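You operate a simulated robot arm through the tools that you are given. There is no shell and no other tool.

Carry out the task below with a simulated robot arm. There is one attempt and no reset: what you move stays moved.

## Task
Finish the cell with the grey sample and lower the press on it.
Fine: the grey ring, paper disc, a stone from the steel tray, then the orange cap; sliding plate all the way in, orange lever down last.

Only the result counts: the job must be done as asked and must still hold three seconds after the hand-in. Knocking over, shifting, dropping, spilling or breaking anything else fails it. A push-on lid holds only when it is set on centred and level and pressed home; a screw cap is set on level and turned clockwise until tight.

## Robot
A 6-joint arm with a three-finger gripper, fixed in place. Base frame: the origin is at the foot of the arm, x ahead of it, y to its left, z up; the work surface is at about z = 86. Units: cm, degrees, N and s.
Its first joint turns from -166.0 to 166.0 degrees. Payload 4.89 kg.
The tool frame sits at the grasp point between the pads (the TCP): z along the fingers, y along the line on which they close. The tips reach 3 cm beyond it. Largest opening 16.4 cm; the body of the gripper starts 12.5 cm behind the TCP.
Orientation is told as [roll, pitch, yaw] about the base's x, y, z axes, in that order, counted from this pose: with the fingers straight down and closing along the base's y, the tool's x points along the base's -x, its y along +y and its z along -z.

## Interface
- The arm moves only by the tool step_arm. Its argument "deltas" is a list of rows, each a list of 3 entries, a list of its own where there are three numbers: the turn, a rotation vector about the base's x, y, z in degrees, then the shift along the base's x, y, z in cm, then the opening, from 0 (shut) to 1 (fully open). In form: [[[ax, ay, az], [x, y, z], grip], ...]. A call has 1 to 20 rows; each row is the pose to reach, as a shift and turn from the pose commanded when the call began. Rows are played at 5 a second. More than 5 cm and 8.6 degrees between two rows, or a gripper value outside its range, and nothing of the call is played. Where a pose cannot be reached the arm comes as near as it can. A force on the tool above 40 N (or 10 N above the force at the start of the call, whichever is more), or a blocked arm, ends the call early, and 0.2 s more pass. The fingers move at their own pace (about 10.8 cm/s each) and stop on an object; they squeeze with about 21 N. The grip force told is the motor's: it shows also when the fingers shut on nothing. Time passes only in rows, and 0.2 s behind the last, so rows that repeat a pose let the fingers close. It gives the time, the measured TCP pose, the force on the tool (base axes), the opening and the grip force at its end, in the units of the frame above (readings bear some noise), with the torque about the TCP (base axes, N m) and any sound that the robot's microphone picked up, and new pictures: "views" is both (left out), scene, wrist or none.
- Cameras (640 x 400 px; columns grow to the right, rows downward): "scene" is fixed at [5.1, 65.08, 161.02]; the picture's right is [-0.75, -0.66, 0.00], its down [-0.27, 0.31, -0.91] and it looks along [0.60, -0.69, -0.41] (base axes); focal length 365 px, centre (320, 200). "wrist" rides on the gripper at [7.6, -0.2, -15.2] in the tool frame; the picture's right is [0.02, 1.00, 0.00], its down [-0.88, 0.02, -0.47] and it looks along [-0.47, 0.01, 0.88] (tool axes); focal length 247 px, centre (320, 200). There is no depth. A picture from a camera that has moved, and an enlarged one, comes with that camera's place and axes in the base frame and with its lens.
- lift_body(by): slides the trunk up (or, below 0, down) by that many cm; the arm rides with it, the base frame stays. It gives what a move gives, with no picture.
- enlarge(camera, box): a new picture of the part [left, top, right, bottom] of that camera's present view, enlarged. It takes no simulated time.
- job_done(): hands the job in; it is judged then, once.

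Nothing tells you positions but the pictures and the camera data. Unless the task says otherwise, let go and move clear before handing in.

The tools are called after "Request:" by a JSON object that holds its "name" and its "arguments". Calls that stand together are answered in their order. step_arm: Moves the arm, as the interface text tells. Its arguments: {"type":"object","properties":{"deltas":{"type":"array"},"views":{"type":"string","enum":["both","scene","wrist","none"]}},"required":["deltas"]} The other tools are called the same way: lift_body (by) slides the trunk up or down; enlarge (camera, box) takes an enlarged picture of a part of a camera's view; job_done () hands the job in.

At the start:

```text
time_s: 0.0
tool_pos: [62.55, -7.95, 119.14]
tool_rot: [-0.1, 0.0, -0.1]
wrist_force: [0.2, -0.4, -0.2]
torque: [0.02, 0.02, -0.01]
grip_width: 16.4
finger_force: 0.0
trunk travel left (down, up): [-10.0, 29.0]
```

scene: 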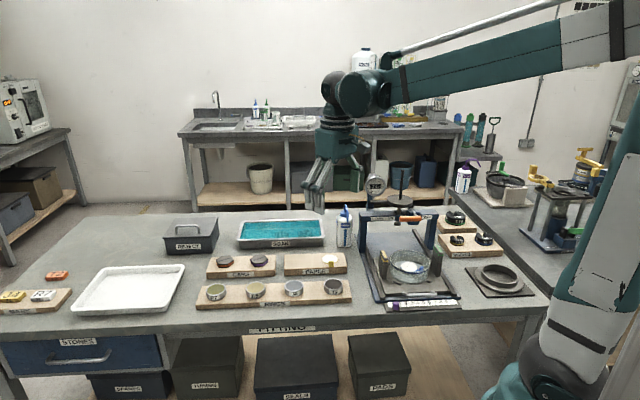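
wrist: 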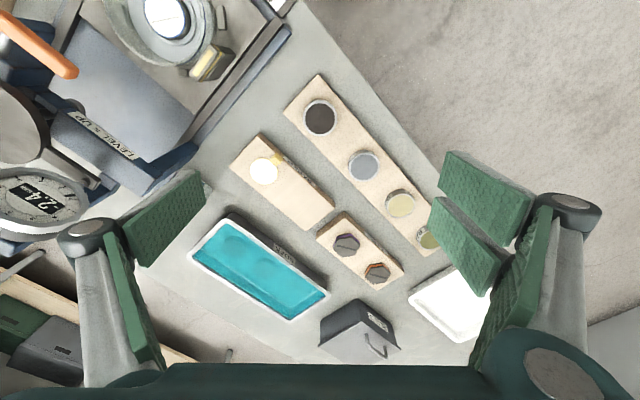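

I see a bench with a press (lever, sliding plate), sample pots on a board, caps, paper discs, and trays. I'll take closer looks first before moving anything.

Request:
{"name": "enlarge", "arguments": {"camera": "scene", "box": [340, 160, 540, 320]}}

Request:
{"name": "enlarge", "arguments": {"camera": "scene", "box": [180, 200, 360, 320]}}

Request:
{"name": "enlarge", "arguments": {"camera": "scene", "box": [0, 230, 200, 360]}}

Request:
{"name": "enlarge", "arguments": {"camera": "wrist", "box": [0, 0, 320, 260]}}

Request:
{"name": "enlarge", "arguments": {"camera": "scene", "box": [440, 100, 640, 260]}}

```text
2.50 times, centred on (440, 240) of scene
camera zoom: at [5.1, 65.08, 161.02], right [-0.75, -0.66, 0.0], down [-0.27, 0.31, -0.91], along [0.6, -0.69, -0.41], focal length 912 px, centre (20, 100)
```

zoom: 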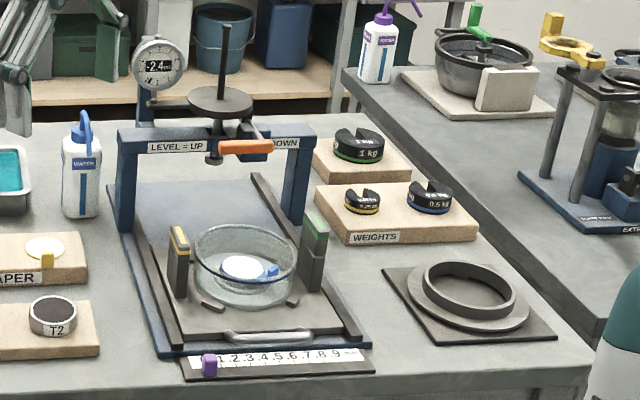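

```text
3.33 times, centred on (270, 260) of scene
camera zoom: at [5.1, 65.08, 161.02], right [-0.75, -0.66, 0.0], down [-0.27, 0.31, -0.91], along [0.6, -0.69, -0.41], focal length 1216 px, centre (487, 0)
```

zoom: 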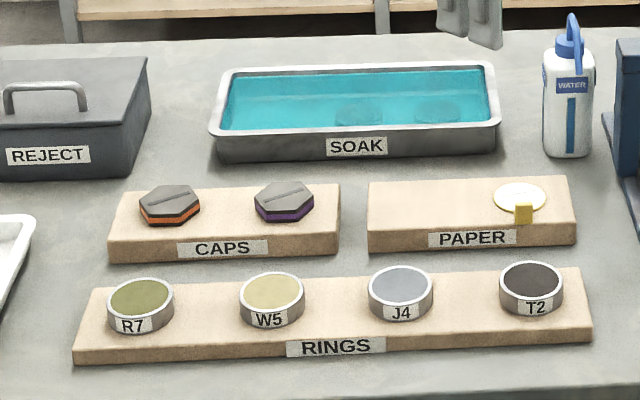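

```text
3.08 times, centred on (100, 295) of scene
camera zoom: at [5.1, 65.08, 161.02], right [-0.75, -0.66, 0.0], down [-0.27, 0.31, -0.91], along [0.6, -0.69, -0.41], focal length 1122 px, centre (997, -92)
```

zoom: 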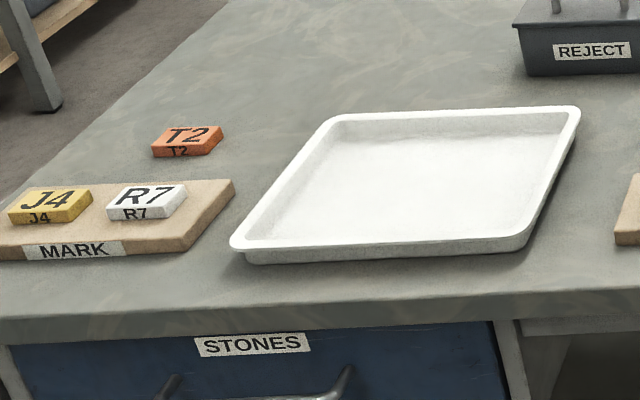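

```text
1.54 times, centred on (160, 130) of wrist
camera zoom: at [54.97, -8.2, 134.4], right [-0.02, 1.0, 0.0], down [0.88, 0.02, 0.47], along [0.47, 0.01, -0.88], focal length 380 px, centre (566, 308)
```

zoom: 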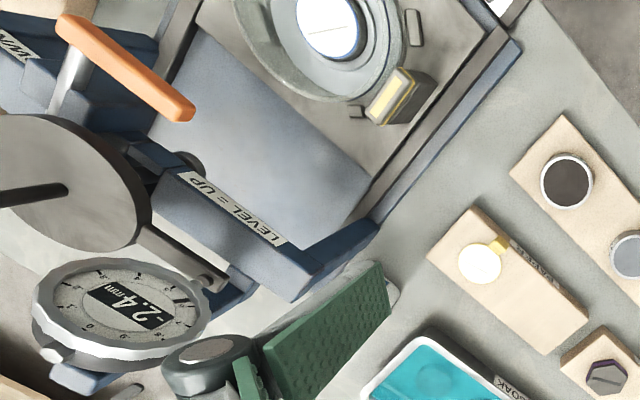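

```text
2.50 times, centred on (540, 180) of scene
camera zoom: at [5.1, 65.08, 161.02], right [-0.75, -0.66, 0.0], down [-0.27, 0.31, -0.91], along [0.6, -0.69, -0.41], focal length 912 px, centre (-230, 250)
```

zoom: 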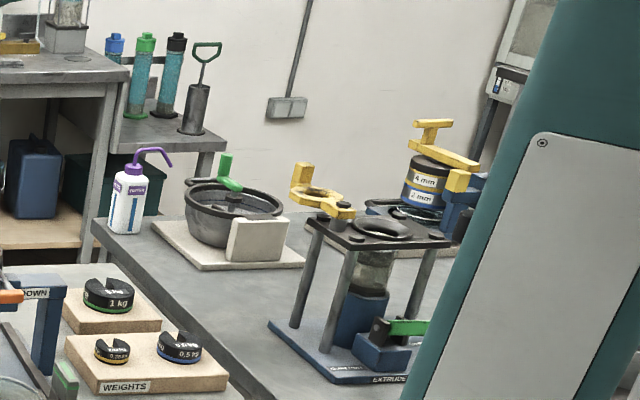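

The rings board (R7, W5, J4, T2), caps, paper, soak tray (steel, teal liquid with stones) and the press with the cell on a sliding plate are on the near bench; J4 looks like the grey sample. I'll move the wrist camera to look over the cell and press.

Request:
{"name": "step_arm", "arguments": {"deltas": [[[0, 0, 0], [-2.7, -2.3, 0], 1], [[0, 0, 0], [-5.4, -4.6, 0], 1], [[0, 0, 0], [-8.1, -6.9, 0], 1], [[0, 0, 0], [-10.8, -9.2, 0], 1], [[0, 0, 0], [-13.5, -11.5, 0], 1], [[0, 0, 0], [-16.2, -13.8, 0], 1], [[0, 0, 0], [-18.9, -16.1, 0], 1], [[0, 0, 0], [-21.6, -18.4, 0], 1], [[0, 0, 0], [-24.3, -20.7, 0], 1], [[0, 0, 0], [-27, -23, 0], 1]], "views": "both"}}

```text
time_s: 2.2
tool_pos: [35.52, -30.9, 119.01]
tool_rot: [0.0, 0.1, -0.1]
wrist_force: [1.3, 0.2, -0.9]
torque: [-0.03, 0.07, 0.02]
grip_width: 16.4
finger_force: 0.1
trunk travel left (down, up): [-10.0, 29.0]
camera wrist: at [27.88, -31.1, 134.23], right [-0.02, 1.0, 0.0], down [0.88, 0.02, 0.47], along [0.47, 0.01, -0.88], focal length 247 px, centre (320, 200)
```

scene: 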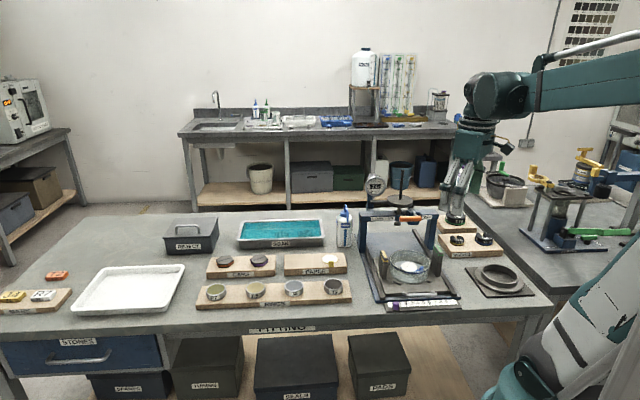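
wrist: 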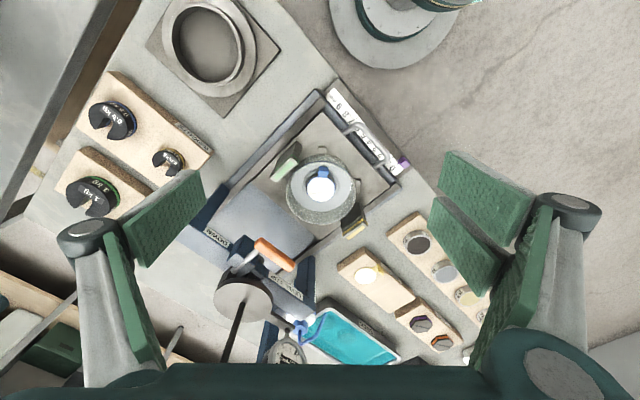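

Request:
{"name": "enlarge", "arguments": {"camera": "wrist", "box": [200, 80, 420, 220]}}

Request:
{"name": "enlarge", "arguments": {"camera": "wrist", "box": [180, 190, 340, 370]}}

Request:
{"name": "enlarge", "arguments": {"camera": "wrist", "box": [270, 120, 350, 230]}}

Request:
{"name": "enlarge", "arguments": {"camera": "wrist", "box": [320, 200, 500, 370]}}

Request:
{"name": "enlarge", "arguments": {"camera": "scene", "box": [350, 170, 470, 245]}}

Request:
{"name": "enlarge", "arguments": {"camera": "scene", "box": [360, 230, 470, 310]}}

```text
2.86 times, centred on (310, 150) of wrist
camera zoom: at [27.88, -31.1, 134.23], right [-0.02, 1.0, 0.0], down [0.88, 0.02, 0.47], along [0.47, 0.01, -0.88], focal length 706 px, centre (349, 343)
```

zoom: 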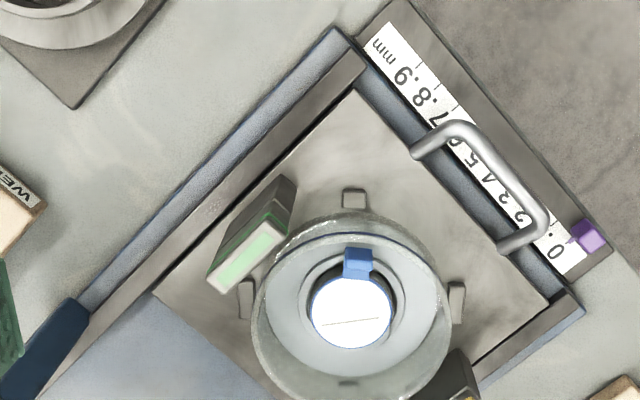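

```text
2.22 times, centred on (260, 280) of wrist
camera zoom: at [27.88, -31.1, 134.23], right [-0.02, 1.0, 0.0], down [0.88, 0.02, 0.47], along [0.47, 0.01, -0.88], focal length 549 px, centre (453, 22)
```

zoom: 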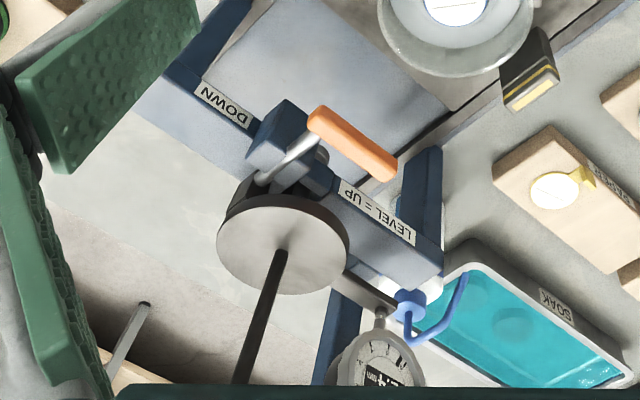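

```text
3.64 times, centred on (310, 175) of wrist
camera zoom: at [27.88, -31.1, 134.23], right [-0.02, 1.0, 0.0], down [0.88, 0.02, 0.47], along [0.47, 0.01, -0.88], focal length 898 px, centre (356, 291)
```

zoom: 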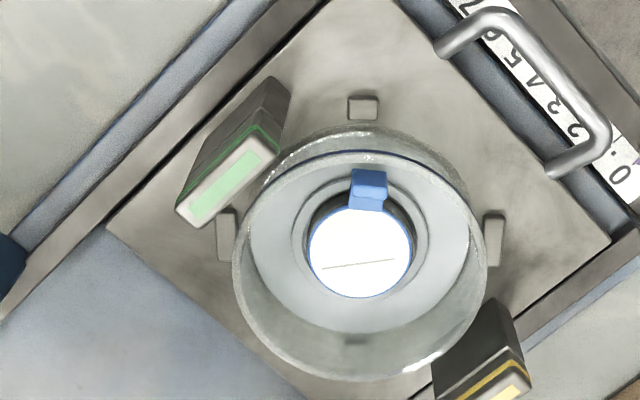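

```text
2.35 times, centred on (410, 285) of wrist
camera zoom: at [27.88, -31.1, 134.23], right [-0.02, 1.0, 0.0], down [0.88, 0.02, 0.47], along [0.47, 0.01, -0.88], focal length 581 px, centre (108, 0)
```

zoom: 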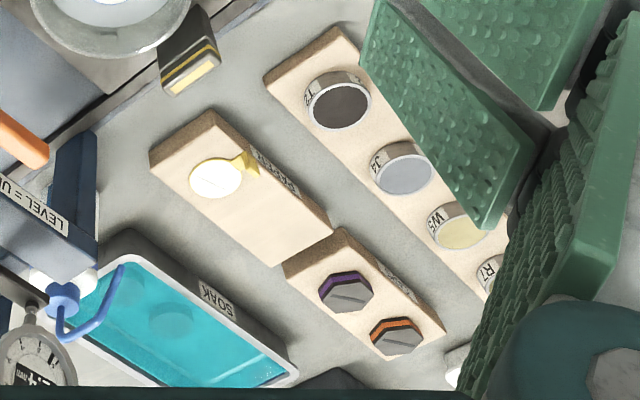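

```text
5.33 times, centred on (410, 208) of scene
camera zoom: at [5.1, 65.08, 161.02], right [-0.75, -0.66, 0.0], down [-0.27, 0.31, -0.91], along [0.6, -0.69, -0.41], focal length 1945 px, centre (-160, 160)
```

zoom: 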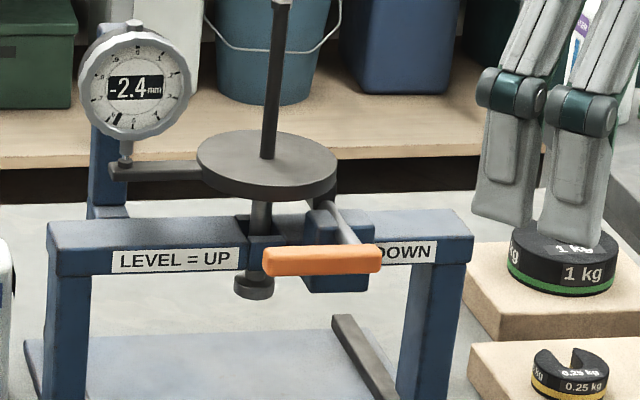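

```text
5.00 times, centred on (415, 270) of scene
camera zoom: at [5.1, 65.08, 161.02], right [-0.75, -0.66, 0.0], down [-0.27, 0.31, -0.91], along [0.6, -0.69, -0.41], focal length 1824 px, centre (-155, -150)
```

zoom: 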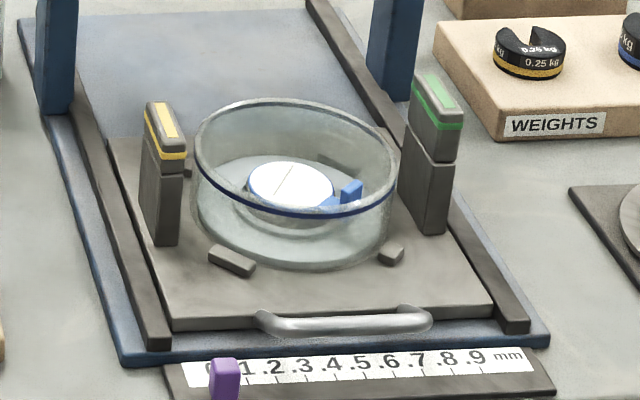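

The press is rotated about 45° in the base frame: the cell sits near (49, -30), the rod and pan near (62, -43), and the plate slides in along (+x, -y). Next I'll look at the soak tray, caps, paper and rings from above.

Request:
{"name": "step_arm", "arguments": {"deltas": [[[0, 0, 0], [2.5, 2.5, 1], 1], [[0, 0, 0], [5, 5, 2], 1], [[0, 0, 0], [7.5, 7.5, 3], 1], [[0, 0, 0], [10, 10, 4], 1], [[0, 0, 0], [13, 13, 4], 1], [[0, 0, 0], [16, 16, 4], 1], [[0, 0, 0], [19, 18, 4], 1], [[0, 0, 0], [23, 19, 4], 1], [[0, 0, 0], [27, 18, 4], 1], [[0, 0, 0], [31, 16, 4], 1], [[0, 0, 0], [34, 14, 4], 1], [[0, 0, 0], [37, 12, 4], 1], [[0, 0, 0], [40, 10, 4], 1], [[0, 0, 0], [42, 9, 4], 1]], "views": "wrist"}}

```text
time_s: 5.2
tool_pos: [77.36, -21.64, 123.25]
tool_rot: [0.0, 0.0, 0.0]
wrist_force: [-1.0, 0.8, 0.4]
torque: [-0.07, -0.17, 0.02]
grip_width: 16.39
finger_force: 0.0
trunk travel left (down, up): [-10.0, 29.0]
camera wrist: at [69.83, -21.93, 138.48], right [-0.02, 1.0, 0.0], down [0.88, 0.02, 0.47], along [0.47, 0.01, -0.88], focal length 247 px, centre (320, 200)
```

wrist: 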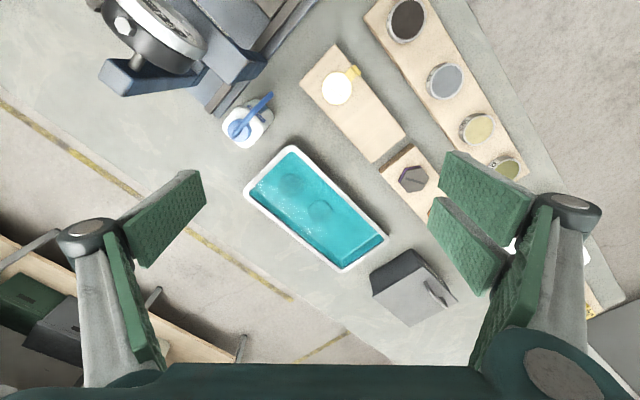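

Request:
{"name": "enlarge", "arguments": {"camera": "wrist", "box": [230, 130, 400, 280]}}

Request:
{"name": "enlarge", "arguments": {"camera": "wrist", "box": [280, 0, 540, 200]}}

Request:
{"name": "enlarge", "arguments": {"camera": "wrist", "box": [80, 0, 300, 150]}}

```text
2.67 times, centred on (315, 205) of wrist
camera zoom: at [69.83, -21.93, 138.48], right [-0.02, 1.0, 0.0], down [0.88, 0.02, 0.47], along [0.47, 0.01, -0.88], focal length 659 px, centre (333, 187)
```

zoom: 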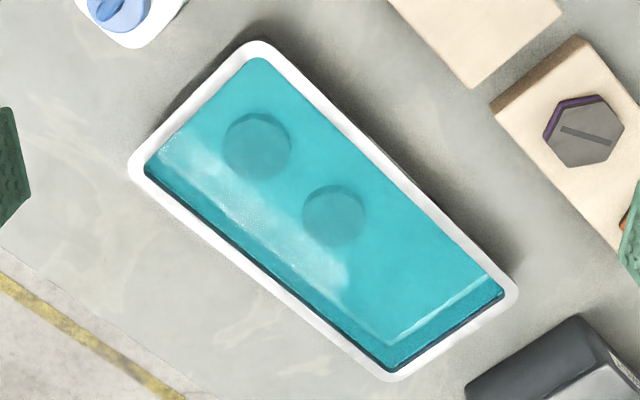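

```text
2.00 times, centred on (410, 100) of wrist
camera zoom: at [69.83, -21.93, 138.48], right [-0.02, 1.0, 0.0], down [0.88, 0.02, 0.47], along [0.47, 0.01, -0.88], focal length 494 px, centre (140, 400)
```

zoom: 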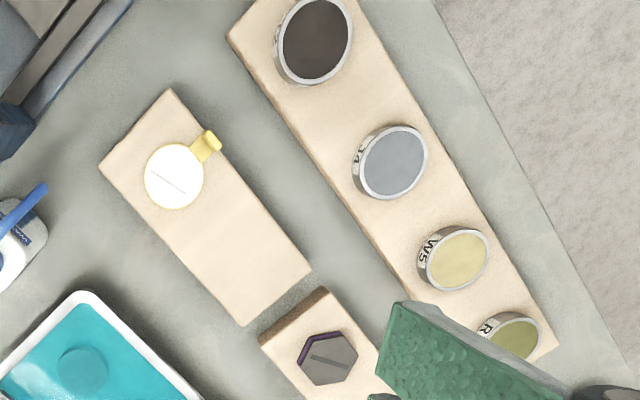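

```text
2.67 times, centred on (190, 75) of wrist
camera zoom: at [69.83, -21.93, 138.48], right [-0.02, 1.0, 0.0], down [0.88, 0.02, 0.47], along [0.47, 0.01, -0.88], focal length 659 px, centre (667, 533)
```

zoom: 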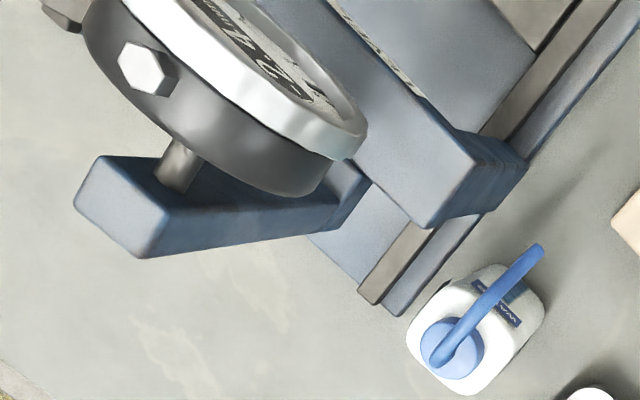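

The steel tray holds two stones at about (93, -28) and (100, -21), with only the nearer one easily in reach. J4 is near (71, -0.5), so I'll hover above it with the gripper turned 45° so that it closes across the board.

Request:
{"name": "step_arm", "arguments": {"deltas": [[[0, 0, 4], [-0.6, 2.1, -0.5], 1], [[0, 0, 8], [-1.2, 4.2, -1], 1], [[0, 0, 12], [-1.8, 6.3, -2], 1], [[0, 0, 16], [-2.4, 8.4, -3], 1], [[0, 0, 20], [-3, 10.5, -4.5], 1], [[0, 0, 24], [-3.6, 12.6, -6], 1], [[0, 0, 28], [-4.2, 14.7, -8], 1], [[0, 0, 32], [-4.8, 16.8, -10], 1], [[0, 0, 36], [-5.4, 18.9, -12], 1], [[0, 0, 40], [-6, 20, -14], 1], [[0, 0, 45], [-6.4, 21.1, -16], 1], [[0, 0, 45], [-6.4, 21.1, -16], 1]], "views": "both"}}

```text
time_s: 7.8
tool_pos: [71.03, -0.58, 107.07]
tool_rot: [-0.1, 0.0, 45.1]
wrist_force: [0.1, 0.2, -0.2]
torque: [-0.01, 0.03, -0.01]
grip_width: 16.4
finger_force: 0.0
trunk travel left (down, up): [-10.0, 29.0]
camera wrist: at [65.69, -6.28, 122.23], right [-0.72, 0.69, 0.0], down [0.61, 0.64, 0.47], along [0.33, 0.34, -0.88], focal length 247 px, centre (320, 200)
```

scene: 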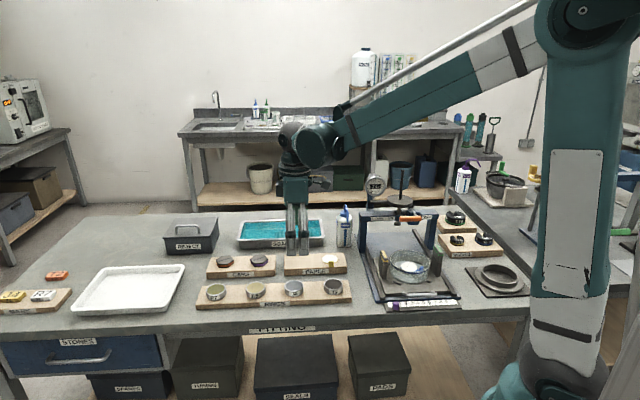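
wrist: 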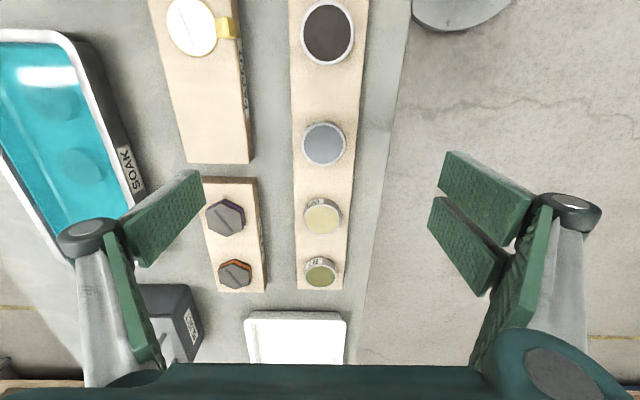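

Request:
{"name": "enlarge", "arguments": {"camera": "wrist", "box": [280, 100, 370, 180]}}

Request:
{"name": "enlarge", "arguments": {"camera": "wrist", "box": [150, 0, 260, 70]}}

Request:
{"name": "enlarge", "arguments": {"camera": "wrist", "box": [190, 170, 280, 300]}}

Request:
{"name": "enlarge", "arguments": {"camera": "scene", "box": [270, 240, 360, 310]}}

```text
5.00 times, centred on (325, 140) of wrist
camera zoom: at [65.69, -6.28, 122.23], right [-0.72, 0.69, 0.0], down [0.61, 0.64, 0.47], along [0.33, 0.34, -0.88], focal length 1235 px, centre (295, 500)
```

zoom: 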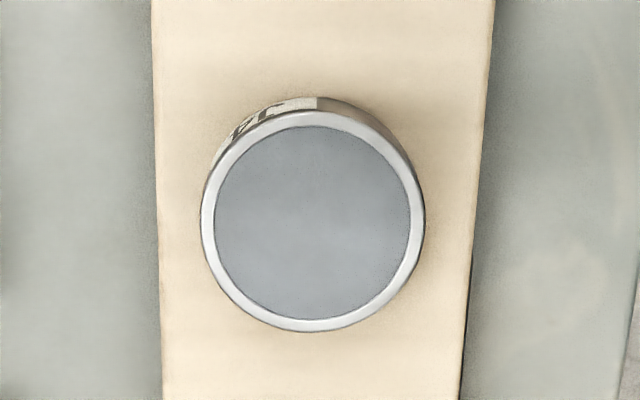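

```text
5.71 times, centred on (205, 35) of wrist
camera zoom: at [65.69, -6.28, 122.23], right [-0.72, 0.69, 0.0], down [0.61, 0.64, 0.47], along [0.33, 0.34, -0.88], focal length 1411 px, centre (977, 1143)
```

zoom: 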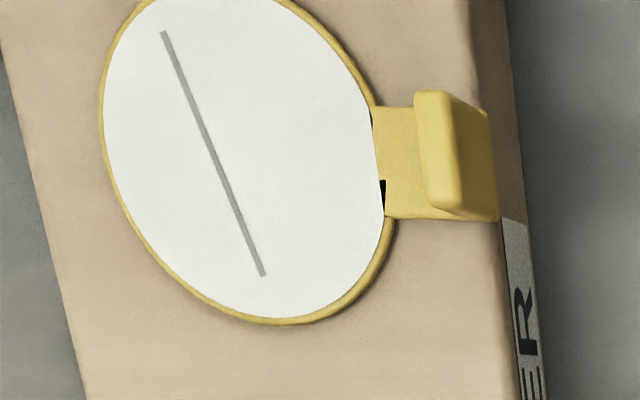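

```text
3.08 times, centred on (235, 235) of wrist
camera zoom: at [65.69, -6.28, 122.23], right [-0.72, 0.69, 0.0], down [0.61, 0.64, 0.47], along [0.33, 0.34, -0.88], focal length 760 px, centre (582, 92)
```

zoom: 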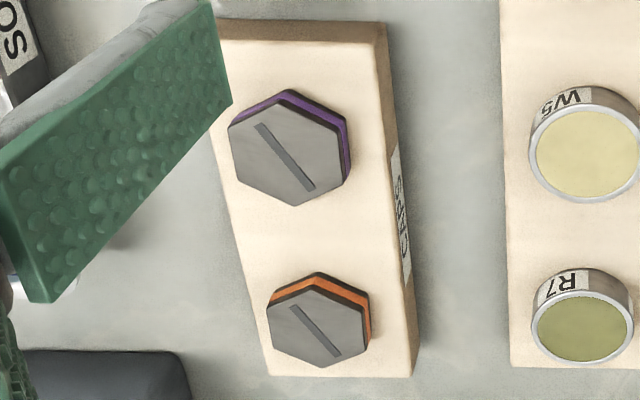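

```text
5.71 times, centred on (315, 275) of scene
camera zoom: at [5.1, 65.08, 161.02], right [-0.75, -0.66, 0.0], down [-0.27, 0.31, -0.91], along [0.6, -0.69, -0.41], focal length 2084 px, centre (349, -229)
```

zoom: 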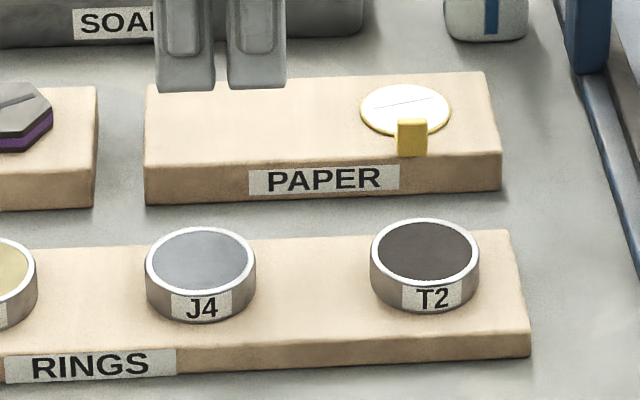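

J4's top centre is near (71.1, 0.0, 91.3) with a diameter of about 5.7 cm. Before picking it up I'll inspect the cell seat up close.

Request:
{"name": "step_arm", "arguments": {"deltas": [[[0, 0, 0], [-1.7, -2.3, 1.5], 1], [[0, 0, 0], [-3.4, -4.6, 3], 1], [[0, 0, 0], [-5.1, -6.9, 3], 1], [[0, 0, 0], [-6.8, -9.2, 3], 1], [[0, 0, 0], [-8.5, -11.5, 3], 1], [[0, 0, 0], [-10.2, -13.8, 3], 1], [[0, 0, 0], [-11.9, -16.1, 3], 1], [[0, 0, 0], [-13.6, -18.4, 3], 1], [[0, 0, 0], [-15.3, -20.7, 2.5], 1], [[0, 0, 0], [-17, -23, 2], 1], [[0, 0, 0], [-18.7, -25.3, 1.5], 1], [[0, 0, 0], [-20.4, -27.6, 1], 1], [[0, 0, 0], [-22.1, -29.8, 1], 1], [[0, 0, 0], [-22.1, -29.8, 1], 1]], "views": "wrist"}}

```text
time_s: 10.8
tool_pos: [49.09, -30.9, 108.3]
tool_rot: [0.0, 0.0, 45.1]
wrist_force: [0.1, 1.4, 0.1]
torque: [0.0, 0.03, 0.02]
grip_width: 16.44
finger_force: 0.0
trunk travel left (down, up): [-10.0, 29.0]
camera wrist: at [43.85, -36.37, 123.51], right [-0.72, 0.69, 0.0], down [0.61, 0.64, 0.47], along [0.33, 0.34, -0.88], focal length 247 px, centre (320, 200)
```

wrist: 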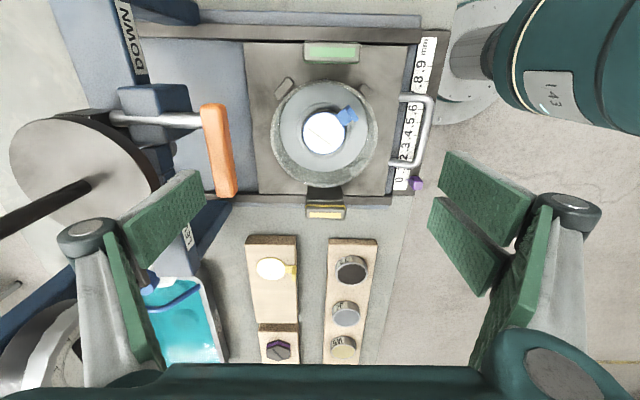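

Request:
{"name": "enlarge", "arguments": {"camera": "wrist", "box": [270, 70, 390, 200]}}

Request:
{"name": "enlarge", "arguments": {"camera": "wrist", "box": [240, 30, 440, 220]}}

Request:
{"name": "enlarge", "arguments": {"camera": "wrist", "box": [90, 20, 260, 220]}}

Request:
{"name": "enlarge", "arguments": {"camera": "scene", "box": [370, 235, 450, 295]}}

```text
3.08 times, centred on (330, 135) of wrist
camera zoom: at [43.85, -36.37, 123.51], right [-0.72, 0.69, 0.0], down [0.61, 0.64, 0.47], along [0.33, 0.34, -0.88], focal length 760 px, centre (289, 400)
```

zoom: 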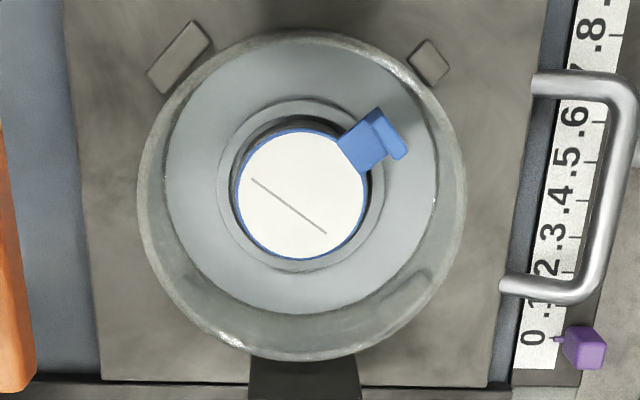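

```text
2.11 times, centred on (340, 125) of wrist
camera zoom: at [43.85, -36.37, 123.51], right [-0.72, 0.69, 0.0], down [0.61, 0.64, 0.47], along [0.33, 0.34, -0.88], focal length 520 px, centre (278, 358)
```

zoom: 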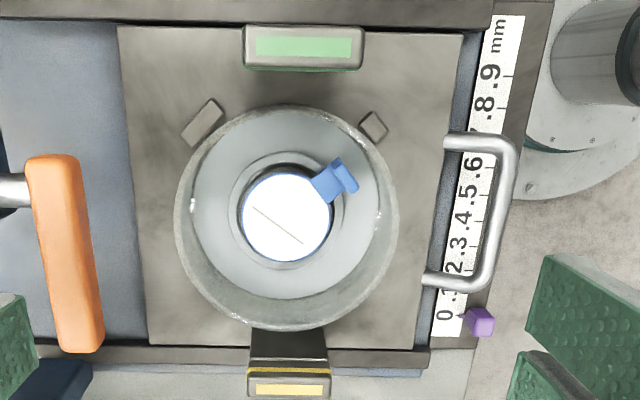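

```text
2.00 times, centred on (175, 120) of wrist
camera zoom: at [43.85, -36.37, 123.51], right [-0.72, 0.69, 0.0], down [0.61, 0.64, 0.47], along [0.33, 0.34, -0.88], focal length 494 px, centre (610, 360)
```

zoom: 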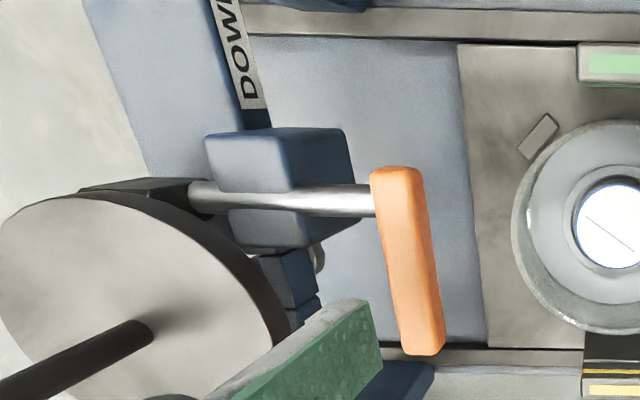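

```text
6.67 times, centred on (410, 265) of scene
camera zoom: at [5.1, 65.08, 161.02], right [-0.75, -0.66, 0.0], down [-0.27, 0.31, -0.91], along [0.6, -0.69, -0.41], focal length 2431 px, centre (-280, -233)
```

zoom: 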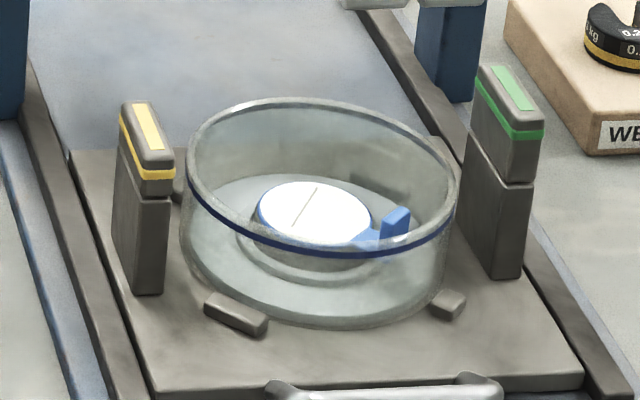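

The seat is a pedestal with a blue-tabbed paper at about (48.7, -30.5, 90.3); the ring sits on top of it. I'll go back to J4 at yaw 0, which keeps the fingers clear of the blue tab when placing, and hover close.

Request:
{"name": "step_arm", "arguments": {"deltas": [[[0, 0, -3], [1.7, 2.4, 2], 0.8], [[0, 0, -6], [3.4, 4.8, 3], 0.6], [[0, 0, -10], [5.1, 7.2, 3], 0.6], [[0, 0, -14], [6.8, 9.6, 3], 0.6], [[0, 0, -18], [8.5, 12, 3], 0.6], [[0, 0, -22], [10.2, 14.4, 3], 0.6], [[0, 0, -26], [11.9, 16.8, 2], 0.6], [[0, 0, -30], [13.6, 19.2, 0], 0.6], [[0, 0, -34], [15.3, 21.6, -2], 0.6], [[0, 0, -38], [17, 24, -4], 0.6], [[0, 0, -42], [18.7, 26.4, -5.5], 0.6], [[0, 0, -45], [20.4, 28.8, -7], 0.6], [[0, 0, -45], [22, 30.9, -8.3], 0.6], [[0, 0, -45], [22, 30.9, -8.3], 0.6]], "views": "wrist"}}

```text
time_s: 13.8
tool_pos: [71.28, 0.02, 99.81]
tool_rot: [0.0, 0.0, 0.0]
wrist_force: [0.9, -0.9, -0.5]
torque: [0.02, 0.0, 0.0]
grip_width: 9.87
finger_force: 0.1
trunk travel left (down, up): [-10.0, 29.0]
camera wrist: at [63.53, -0.11, 114.98], right [-0.02, 1.0, 0.0], down [0.88, 0.02, 0.47], along [0.47, 0.01, -0.88], focal length 247 px, centre (320, 200)
```

wrist: 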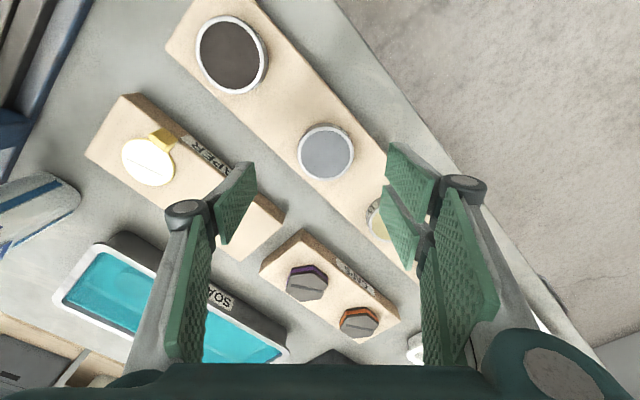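

Request:
{"name": "enlarge", "arguments": {"camera": "wrist", "box": [240, 100, 400, 200]}}

```text
4.00 times, centred on (320, 150) of wrist
camera zoom: at [63.53, -0.11, 114.98], right [-0.02, 1.0, 0.0], down [0.88, 0.02, 0.47], along [0.47, 0.01, -0.88], focal length 988 px, centre (320, 400)
```

zoom: 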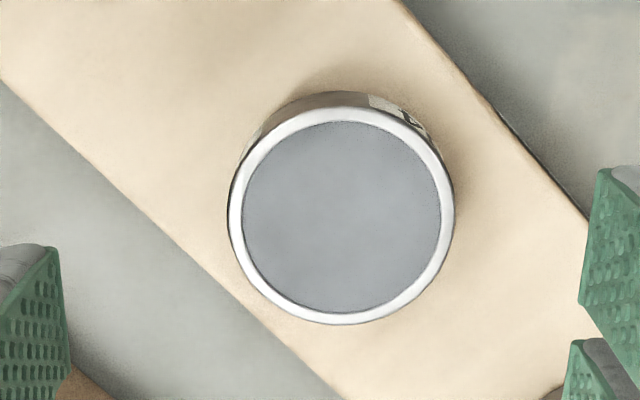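

Relative to the TCP, J4's centre is offset by about (-0.14, +0.48) cm. I'll correct for that and descend around it, with the tips staying just above the board.

Request:
{"name": "step_arm", "arguments": {"deltas": [[[0, 0, 0], [-0.14, 0.48, 0], 0.6], [[0, 0, 0], [-0.14, 0.48, -1.5], 0.6], [[0, 0, 0], [-0.14, 0.48, -3], 0.6], [[0, 0, 0], [-0.14, 0.48, -4.5], 0.6], [[0, 0, 0], [-0.14, 0.48, -5.7], 0.6], [[0, 0, 0], [-0.14, 0.48, -6.5], 0.6], [[0, 0, 0], [-0.14, 0.48, -7.1], 0.6], [[0, 0, 0], [-0.14, 0.48, -7.1], 0.6]], "views": "both"}}

```text
time_s: 15.6
tool_pos: [71.03, 0.73, 92.84]
tool_rot: [0.0, 0.0, 0.1]
wrist_force: [0.3, -0.1, -1.2]
torque: [0.0, -0.02, -0.02]
grip_width: 9.82
finger_force: 0.0
trunk travel left (down, up): [-10.0, 29.0]
camera wrist: at [63.44, 0.47, 108.03], right [-0.02, 1.0, 0.0], down [0.88, 0.02, 0.47], along [0.47, 0.01, -0.88], focal length 247 px, centre (320, 200)
```

scene: 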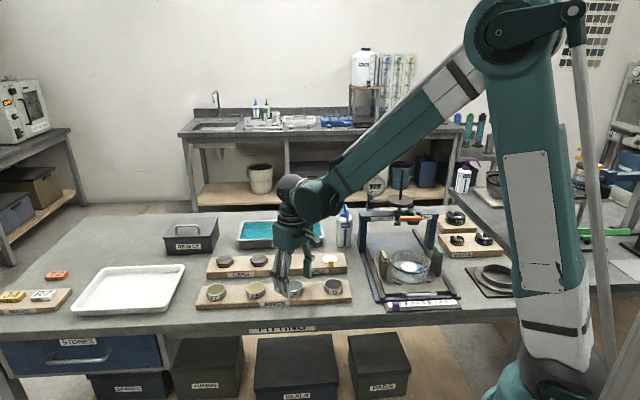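
wrist: 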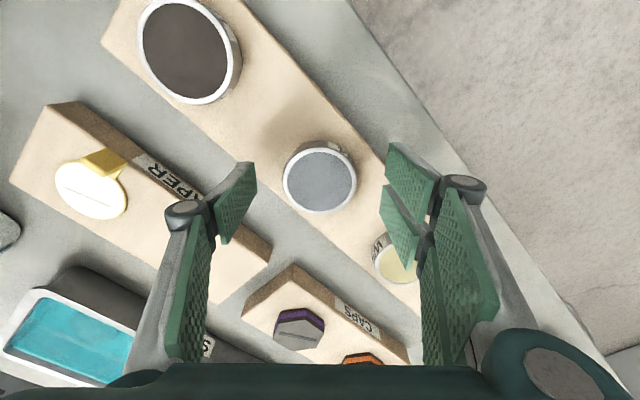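

Request:
{"name": "step_arm", "arguments": {"deltas": [[[0, 0, 0], [0, 0, -0.4], 0.6], [[0, 0, 0], [0, 0, -0.4], 0.45], [[0, 0, 0], [0, 0, -0.4], 0.36], [[0, 0, 0], [0, 0, -0.4], 0.2], [[0, 0, 0], [0, 0, -0.4], 0.2], [[0, 0, 0], [0, 0, -0.4], 0.2]], "views": "wrist"}}

```text
time_s: 17.0
tool_pos: [71.08, 0.67, 92.55]
tool_rot: [-0.1, 0.0, 0.0]
wrist_force: [-0.8, -0.8, 0.3]
torque: [0.01, 0.02, 0.03]
grip_width: 5.78
finger_force: 21.2
trunk travel left (down, up): [-10.0, 29.0]
camera wrist: at [63.42, 0.51, 107.62], right [-0.02, 1.0, 0.0], down [0.88, 0.02, 0.47], along [0.47, 0.01, -0.88], focal length 247 px, centre (320, 200)
```

wrist: 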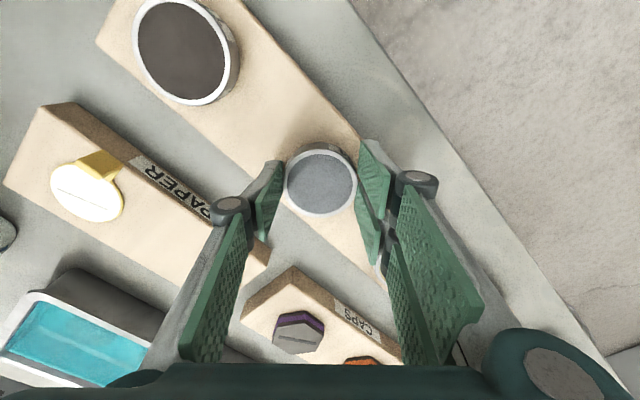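

Request:
{"name": "enlarge", "arguments": {"camera": "wrist", "box": [260, 130, 400, 230]}}

```text
4.00 times, centred on (330, 180) of wrist
camera zoom: at [63.42, 0.51, 107.62], right [-0.02, 1.0, 0.0], down [0.88, 0.02, 0.47], along [0.47, 0.01, -0.88], focal length 988 px, centre (280, 280)
```

zoom: 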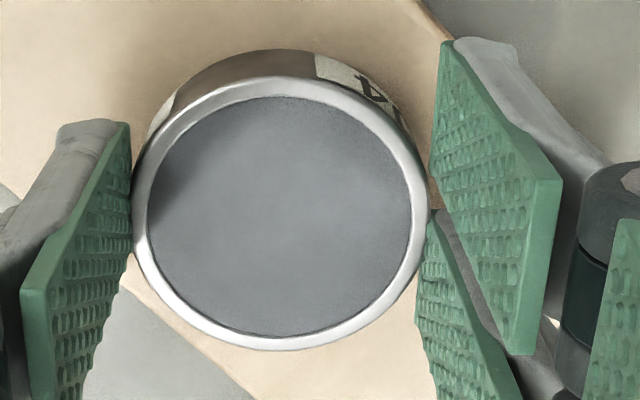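

Request:
{"name": "enlarge", "arguments": {"camera": "scene", "box": [250, 250, 330, 310]}}

```text
6.67 times, centred on (290, 280) of scene
camera zoom: at [5.1, 65.08, 161.02], right [-0.75, -0.66, 0.0], down [-0.27, 0.31, -0.91], along [0.6, -0.69, -0.41], focal length 2431 px, centre (520, -333)
```

zoom: 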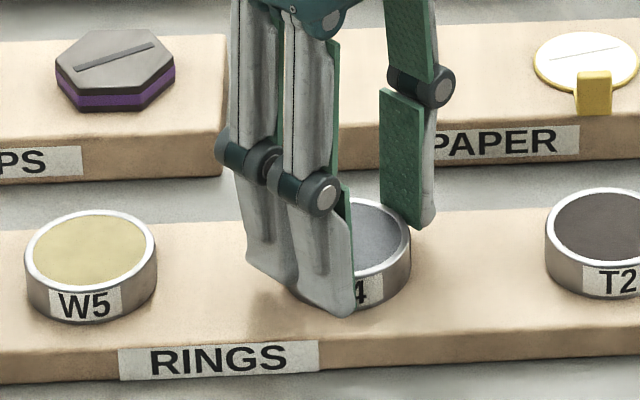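

The ring is gripped (width 5.78) with the fingertips almost at the board. I'll lift it straight up and check the hold.

Request:
{"name": "step_arm", "arguments": {"deltas": [[[0, 0, 0], [0, 0, 0.5], 0.2], [[0, 0, 0], [0, 0, 1.5], 0.2], [[0, 0, 0], [0, 0, 3], 0.2], [[0, 0, 0], [0, 0, 5], 0.2], [[0, 0, 0], [0, 0, 7.5], 0.2], [[0, 0, 0], [0, 0, 10], 0.2], [[0, 0, 0], [0, 0, 12], 0.2]], "views": "both"}}

Request:
{"name": "enlarge", "arguments": {"camera": "scene", "box": [240, 190, 340, 310]}}

Request:
{"name": "enlarge", "arguments": {"camera": "wrist", "box": [260, 130, 400, 230]}}

```text
time_s: 18.6
tool_pos: [71.06, 0.72, 104.34]
tool_rot: [0.1, 0.0, -0.1]
wrist_force: [0.8, -0.1, -2.4]
torque: [0.0, 0.12, -0.01]
grip_width: 5.77
finger_force: 21.2
trunk travel left (down, up): [-10.0, 29.0]
camera wrist: at [63.46, 0.44, 119.64], right [-0.02, 1.0, 0.0], down [0.88, 0.02, 0.47], along [0.47, 0.01, -0.88], focal length 247 px, centre (320, 200)
```

scene: 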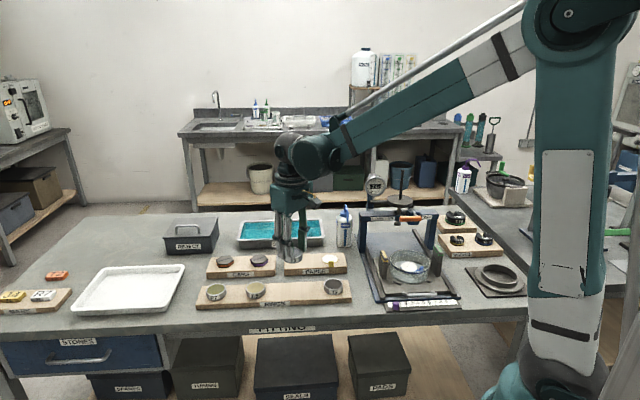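
wrist: 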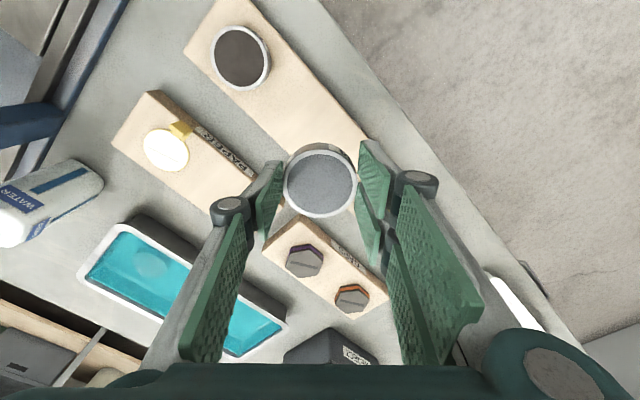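

```text
3.33 times, centred on (290, 250) of scene
camera zoom: at [5.1, 65.08, 161.02], right [-0.75, -0.66, 0.0], down [-0.27, 0.31, -0.91], along [0.6, -0.69, -0.41], focal length 1216 px, centre (420, 33)
```

zoom: 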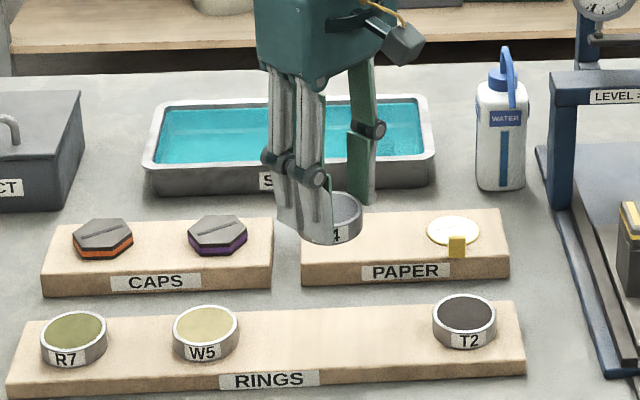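

```text
4.00 times, centred on (330, 180) of wrist
camera zoom: at [63.46, 0.44, 119.64], right [-0.02, 1.0, 0.0], down [0.88, 0.02, 0.47], along [0.47, 0.01, -0.88], focal length 988 px, centre (280, 280)
```

zoom: 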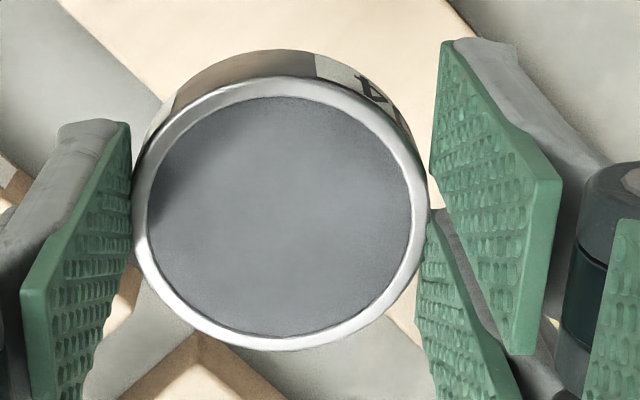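

The ring is held firmly, sitting about +0.4 cm in x from the TCP with its top about 2.2 cm below it. I'll carry it to a hover just beside the cell to check the cell position again.

Request:
{"name": "step_arm", "arguments": {"deltas": [[[0, 0, 0], [-1.2, -1.8, 0.3], 0.2], [[0, 0, 0], [-3, -4.4, 0.6], 0.2], [[0, 0, 0], [-5, -7.3, 0.6], 0.2], [[0, 0, 0], [-7, -10.2, 0.6], 0.2], [[0, 0, 0], [-9, -13.1, 0.6], 0.2], [[0, 0, 0], [-11, -16, 0.6], 0.2], [[0, 0, 0], [-13, -19, 0.6], 0.2], [[0, 0, 0], [-15, -22, 0.6], 0.2], [[0, 0, 0], [-17, -24.8, 0.6], 0.2], [[0, 0, 0], [-18, -26.4, 0.6], 0.2], [[0, 0, 0], [-18.5, -27, 0.6], 0.2], [[0, 0, 0], [-18.5, -27, 0.6], 0.2]], "views": "both"}}

Request:
{"name": "enlarge", "arguments": {"camera": "wrist", "box": [200, 40, 360, 200]}}

```text
time_s: 21.2
tool_pos: [52.29, -26.23, 105.03]
tool_rot: [0.1, 0.1, 0.0]
wrist_force: [-0.2, 0.8, -1.3]
torque: [0.02, -0.01, -0.01]
grip_width: 5.73
finger_force: 20.4
trunk travel left (down, up): [-10.0, 29.0]
camera wrist: at [44.8, -26.47, 120.28], right [-0.02, 1.0, 0.0], down [0.88, 0.02, 0.47], along [0.47, 0.01, -0.88], focal length 247 px, centre (320, 200)
```

scene: 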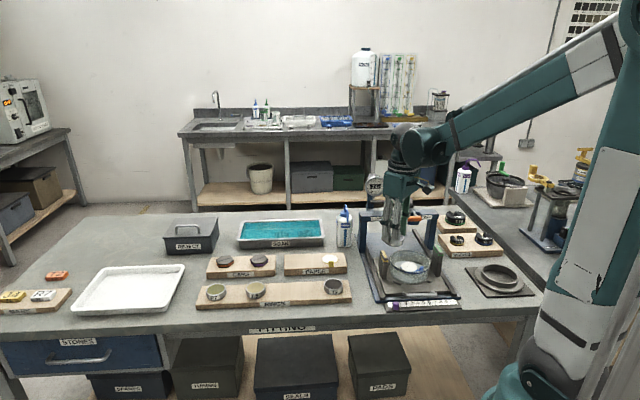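
wrist: 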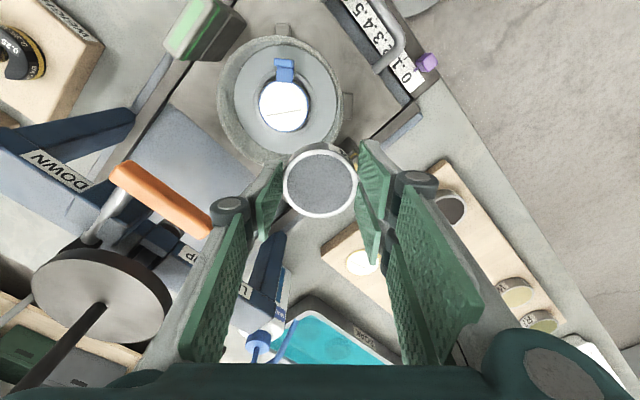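

```text
2.50 times, centred on (280, 120) of wrist
camera zoom: at [44.8, -26.47, 120.28], right [-0.02, 1.0, 0.0], down [0.88, 0.02, 0.47], along [0.47, 0.01, -0.88], focal length 617 px, centre (420, 400)
```

zoom: 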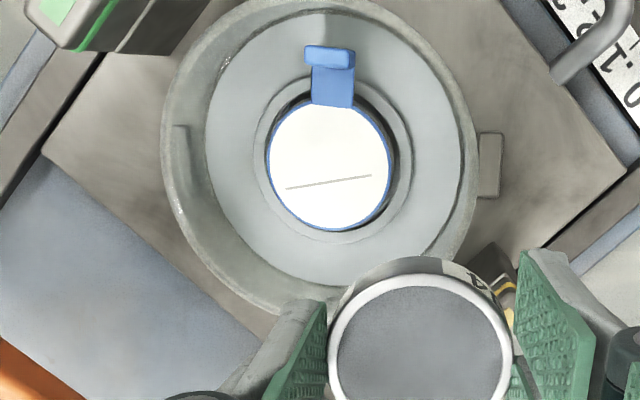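

The cell centre is about (-3.7, -4.2) from the TCP here, which agrees with dead reckoning. I'll move the ring over it and lower it to just above the paper.

Request:
{"name": "step_arm", "arguments": {"deltas": [[[0, 0, 0], [-2, -2, 0], 0.2], [[0, 0, 0], [-4.1, -4.13, 0], 0.2], [[0, 0, 0], [-4.1, -4.13, -1.5], 0.2], [[0, 0, 0], [-4.1, -4.13, -3], 0.2], [[0, 0, 0], [-4.1, -4.13, -4.5], 0.2], [[0, 0, 0], [-4.1, -4.13, -6], 0.2], [[0, 0, 0], [-4.1, -4.13, -7.5], 0.2], [[0, 0, 0], [-4.1, -4.13, -8.5], 0.2], [[0, 0, 0], [-4.1, -4.13, -8.5], 0.2]], "views": "both"}}

Request:
{"name": "enlarge", "arguments": {"camera": "wrist", "box": [240, 80, 420, 230]}}

Request:
{"name": "enlarge", "arguments": {"camera": "scene", "box": [360, 220, 460, 300]}}

```text
time_s: 23.2
tool_pos: [48.41, -30.23, 96.46]
tool_rot: [-0.1, 0.0, 0.0]
wrist_force: [0.3, -0.3, -1.8]
torque: [0.02, 0.01, 0.02]
grip_width: 5.73
finger_force: 21.1
trunk travel left (down, up): [-10.0, 29.0]
camera wrist: at [40.69, -30.62, 111.65], right [-0.02, 1.0, 0.0], down [0.88, 0.02, 0.47], along [0.47, 0.01, -0.88], focal length 247 px, centre (320, 200)
```

scene: 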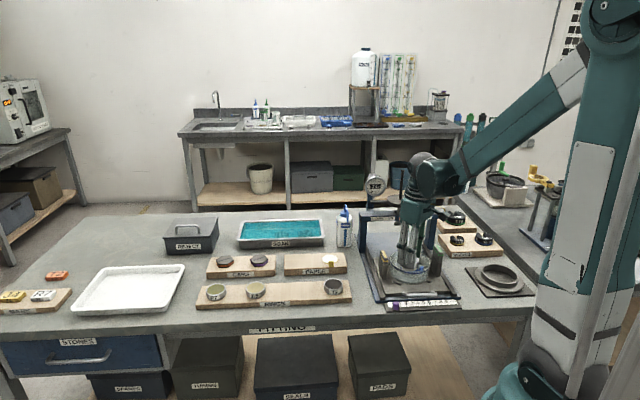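
wrist: 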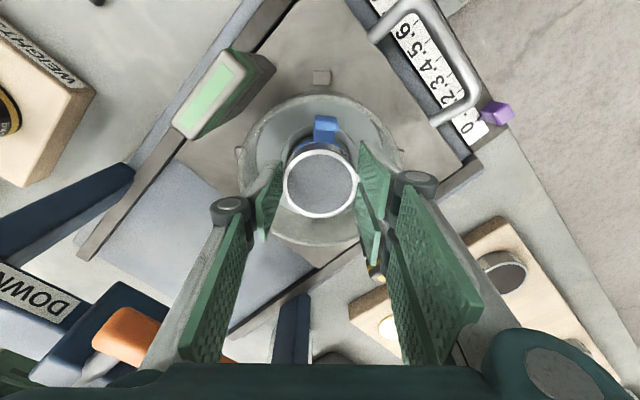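

```text
2.67 times, centred on (330, 155) of wrist
camera zoom: at [40.69, -30.62, 111.65], right [-0.02, 1.0, 0.0], down [0.88, 0.02, 0.47], along [0.47, 0.01, -0.88], focal length 659 px, centre (293, 320)
```

zoom: 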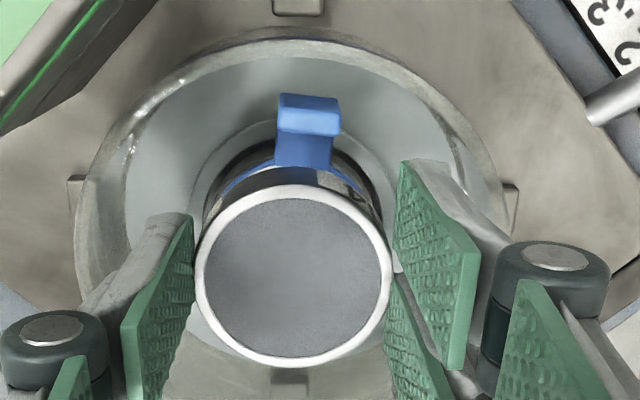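

```text
5.00 times, centred on (410, 260) of scene
camera zoom: at [5.1, 65.08, 161.02], right [-0.75, -0.66, 0.0], down [-0.27, 0.31, -0.91], along [0.6, -0.69, -0.41], focal length 1824 px, centre (-130, -100)
```

zoom: 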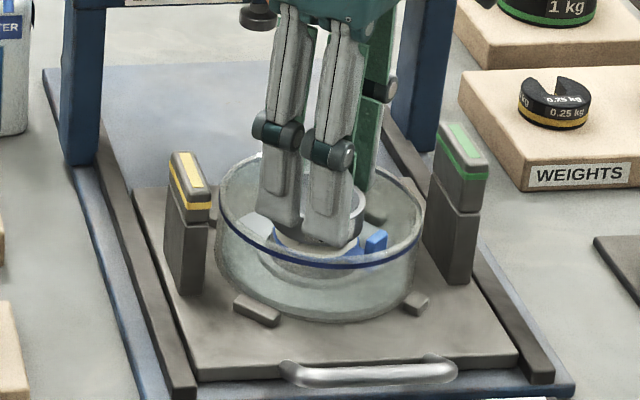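

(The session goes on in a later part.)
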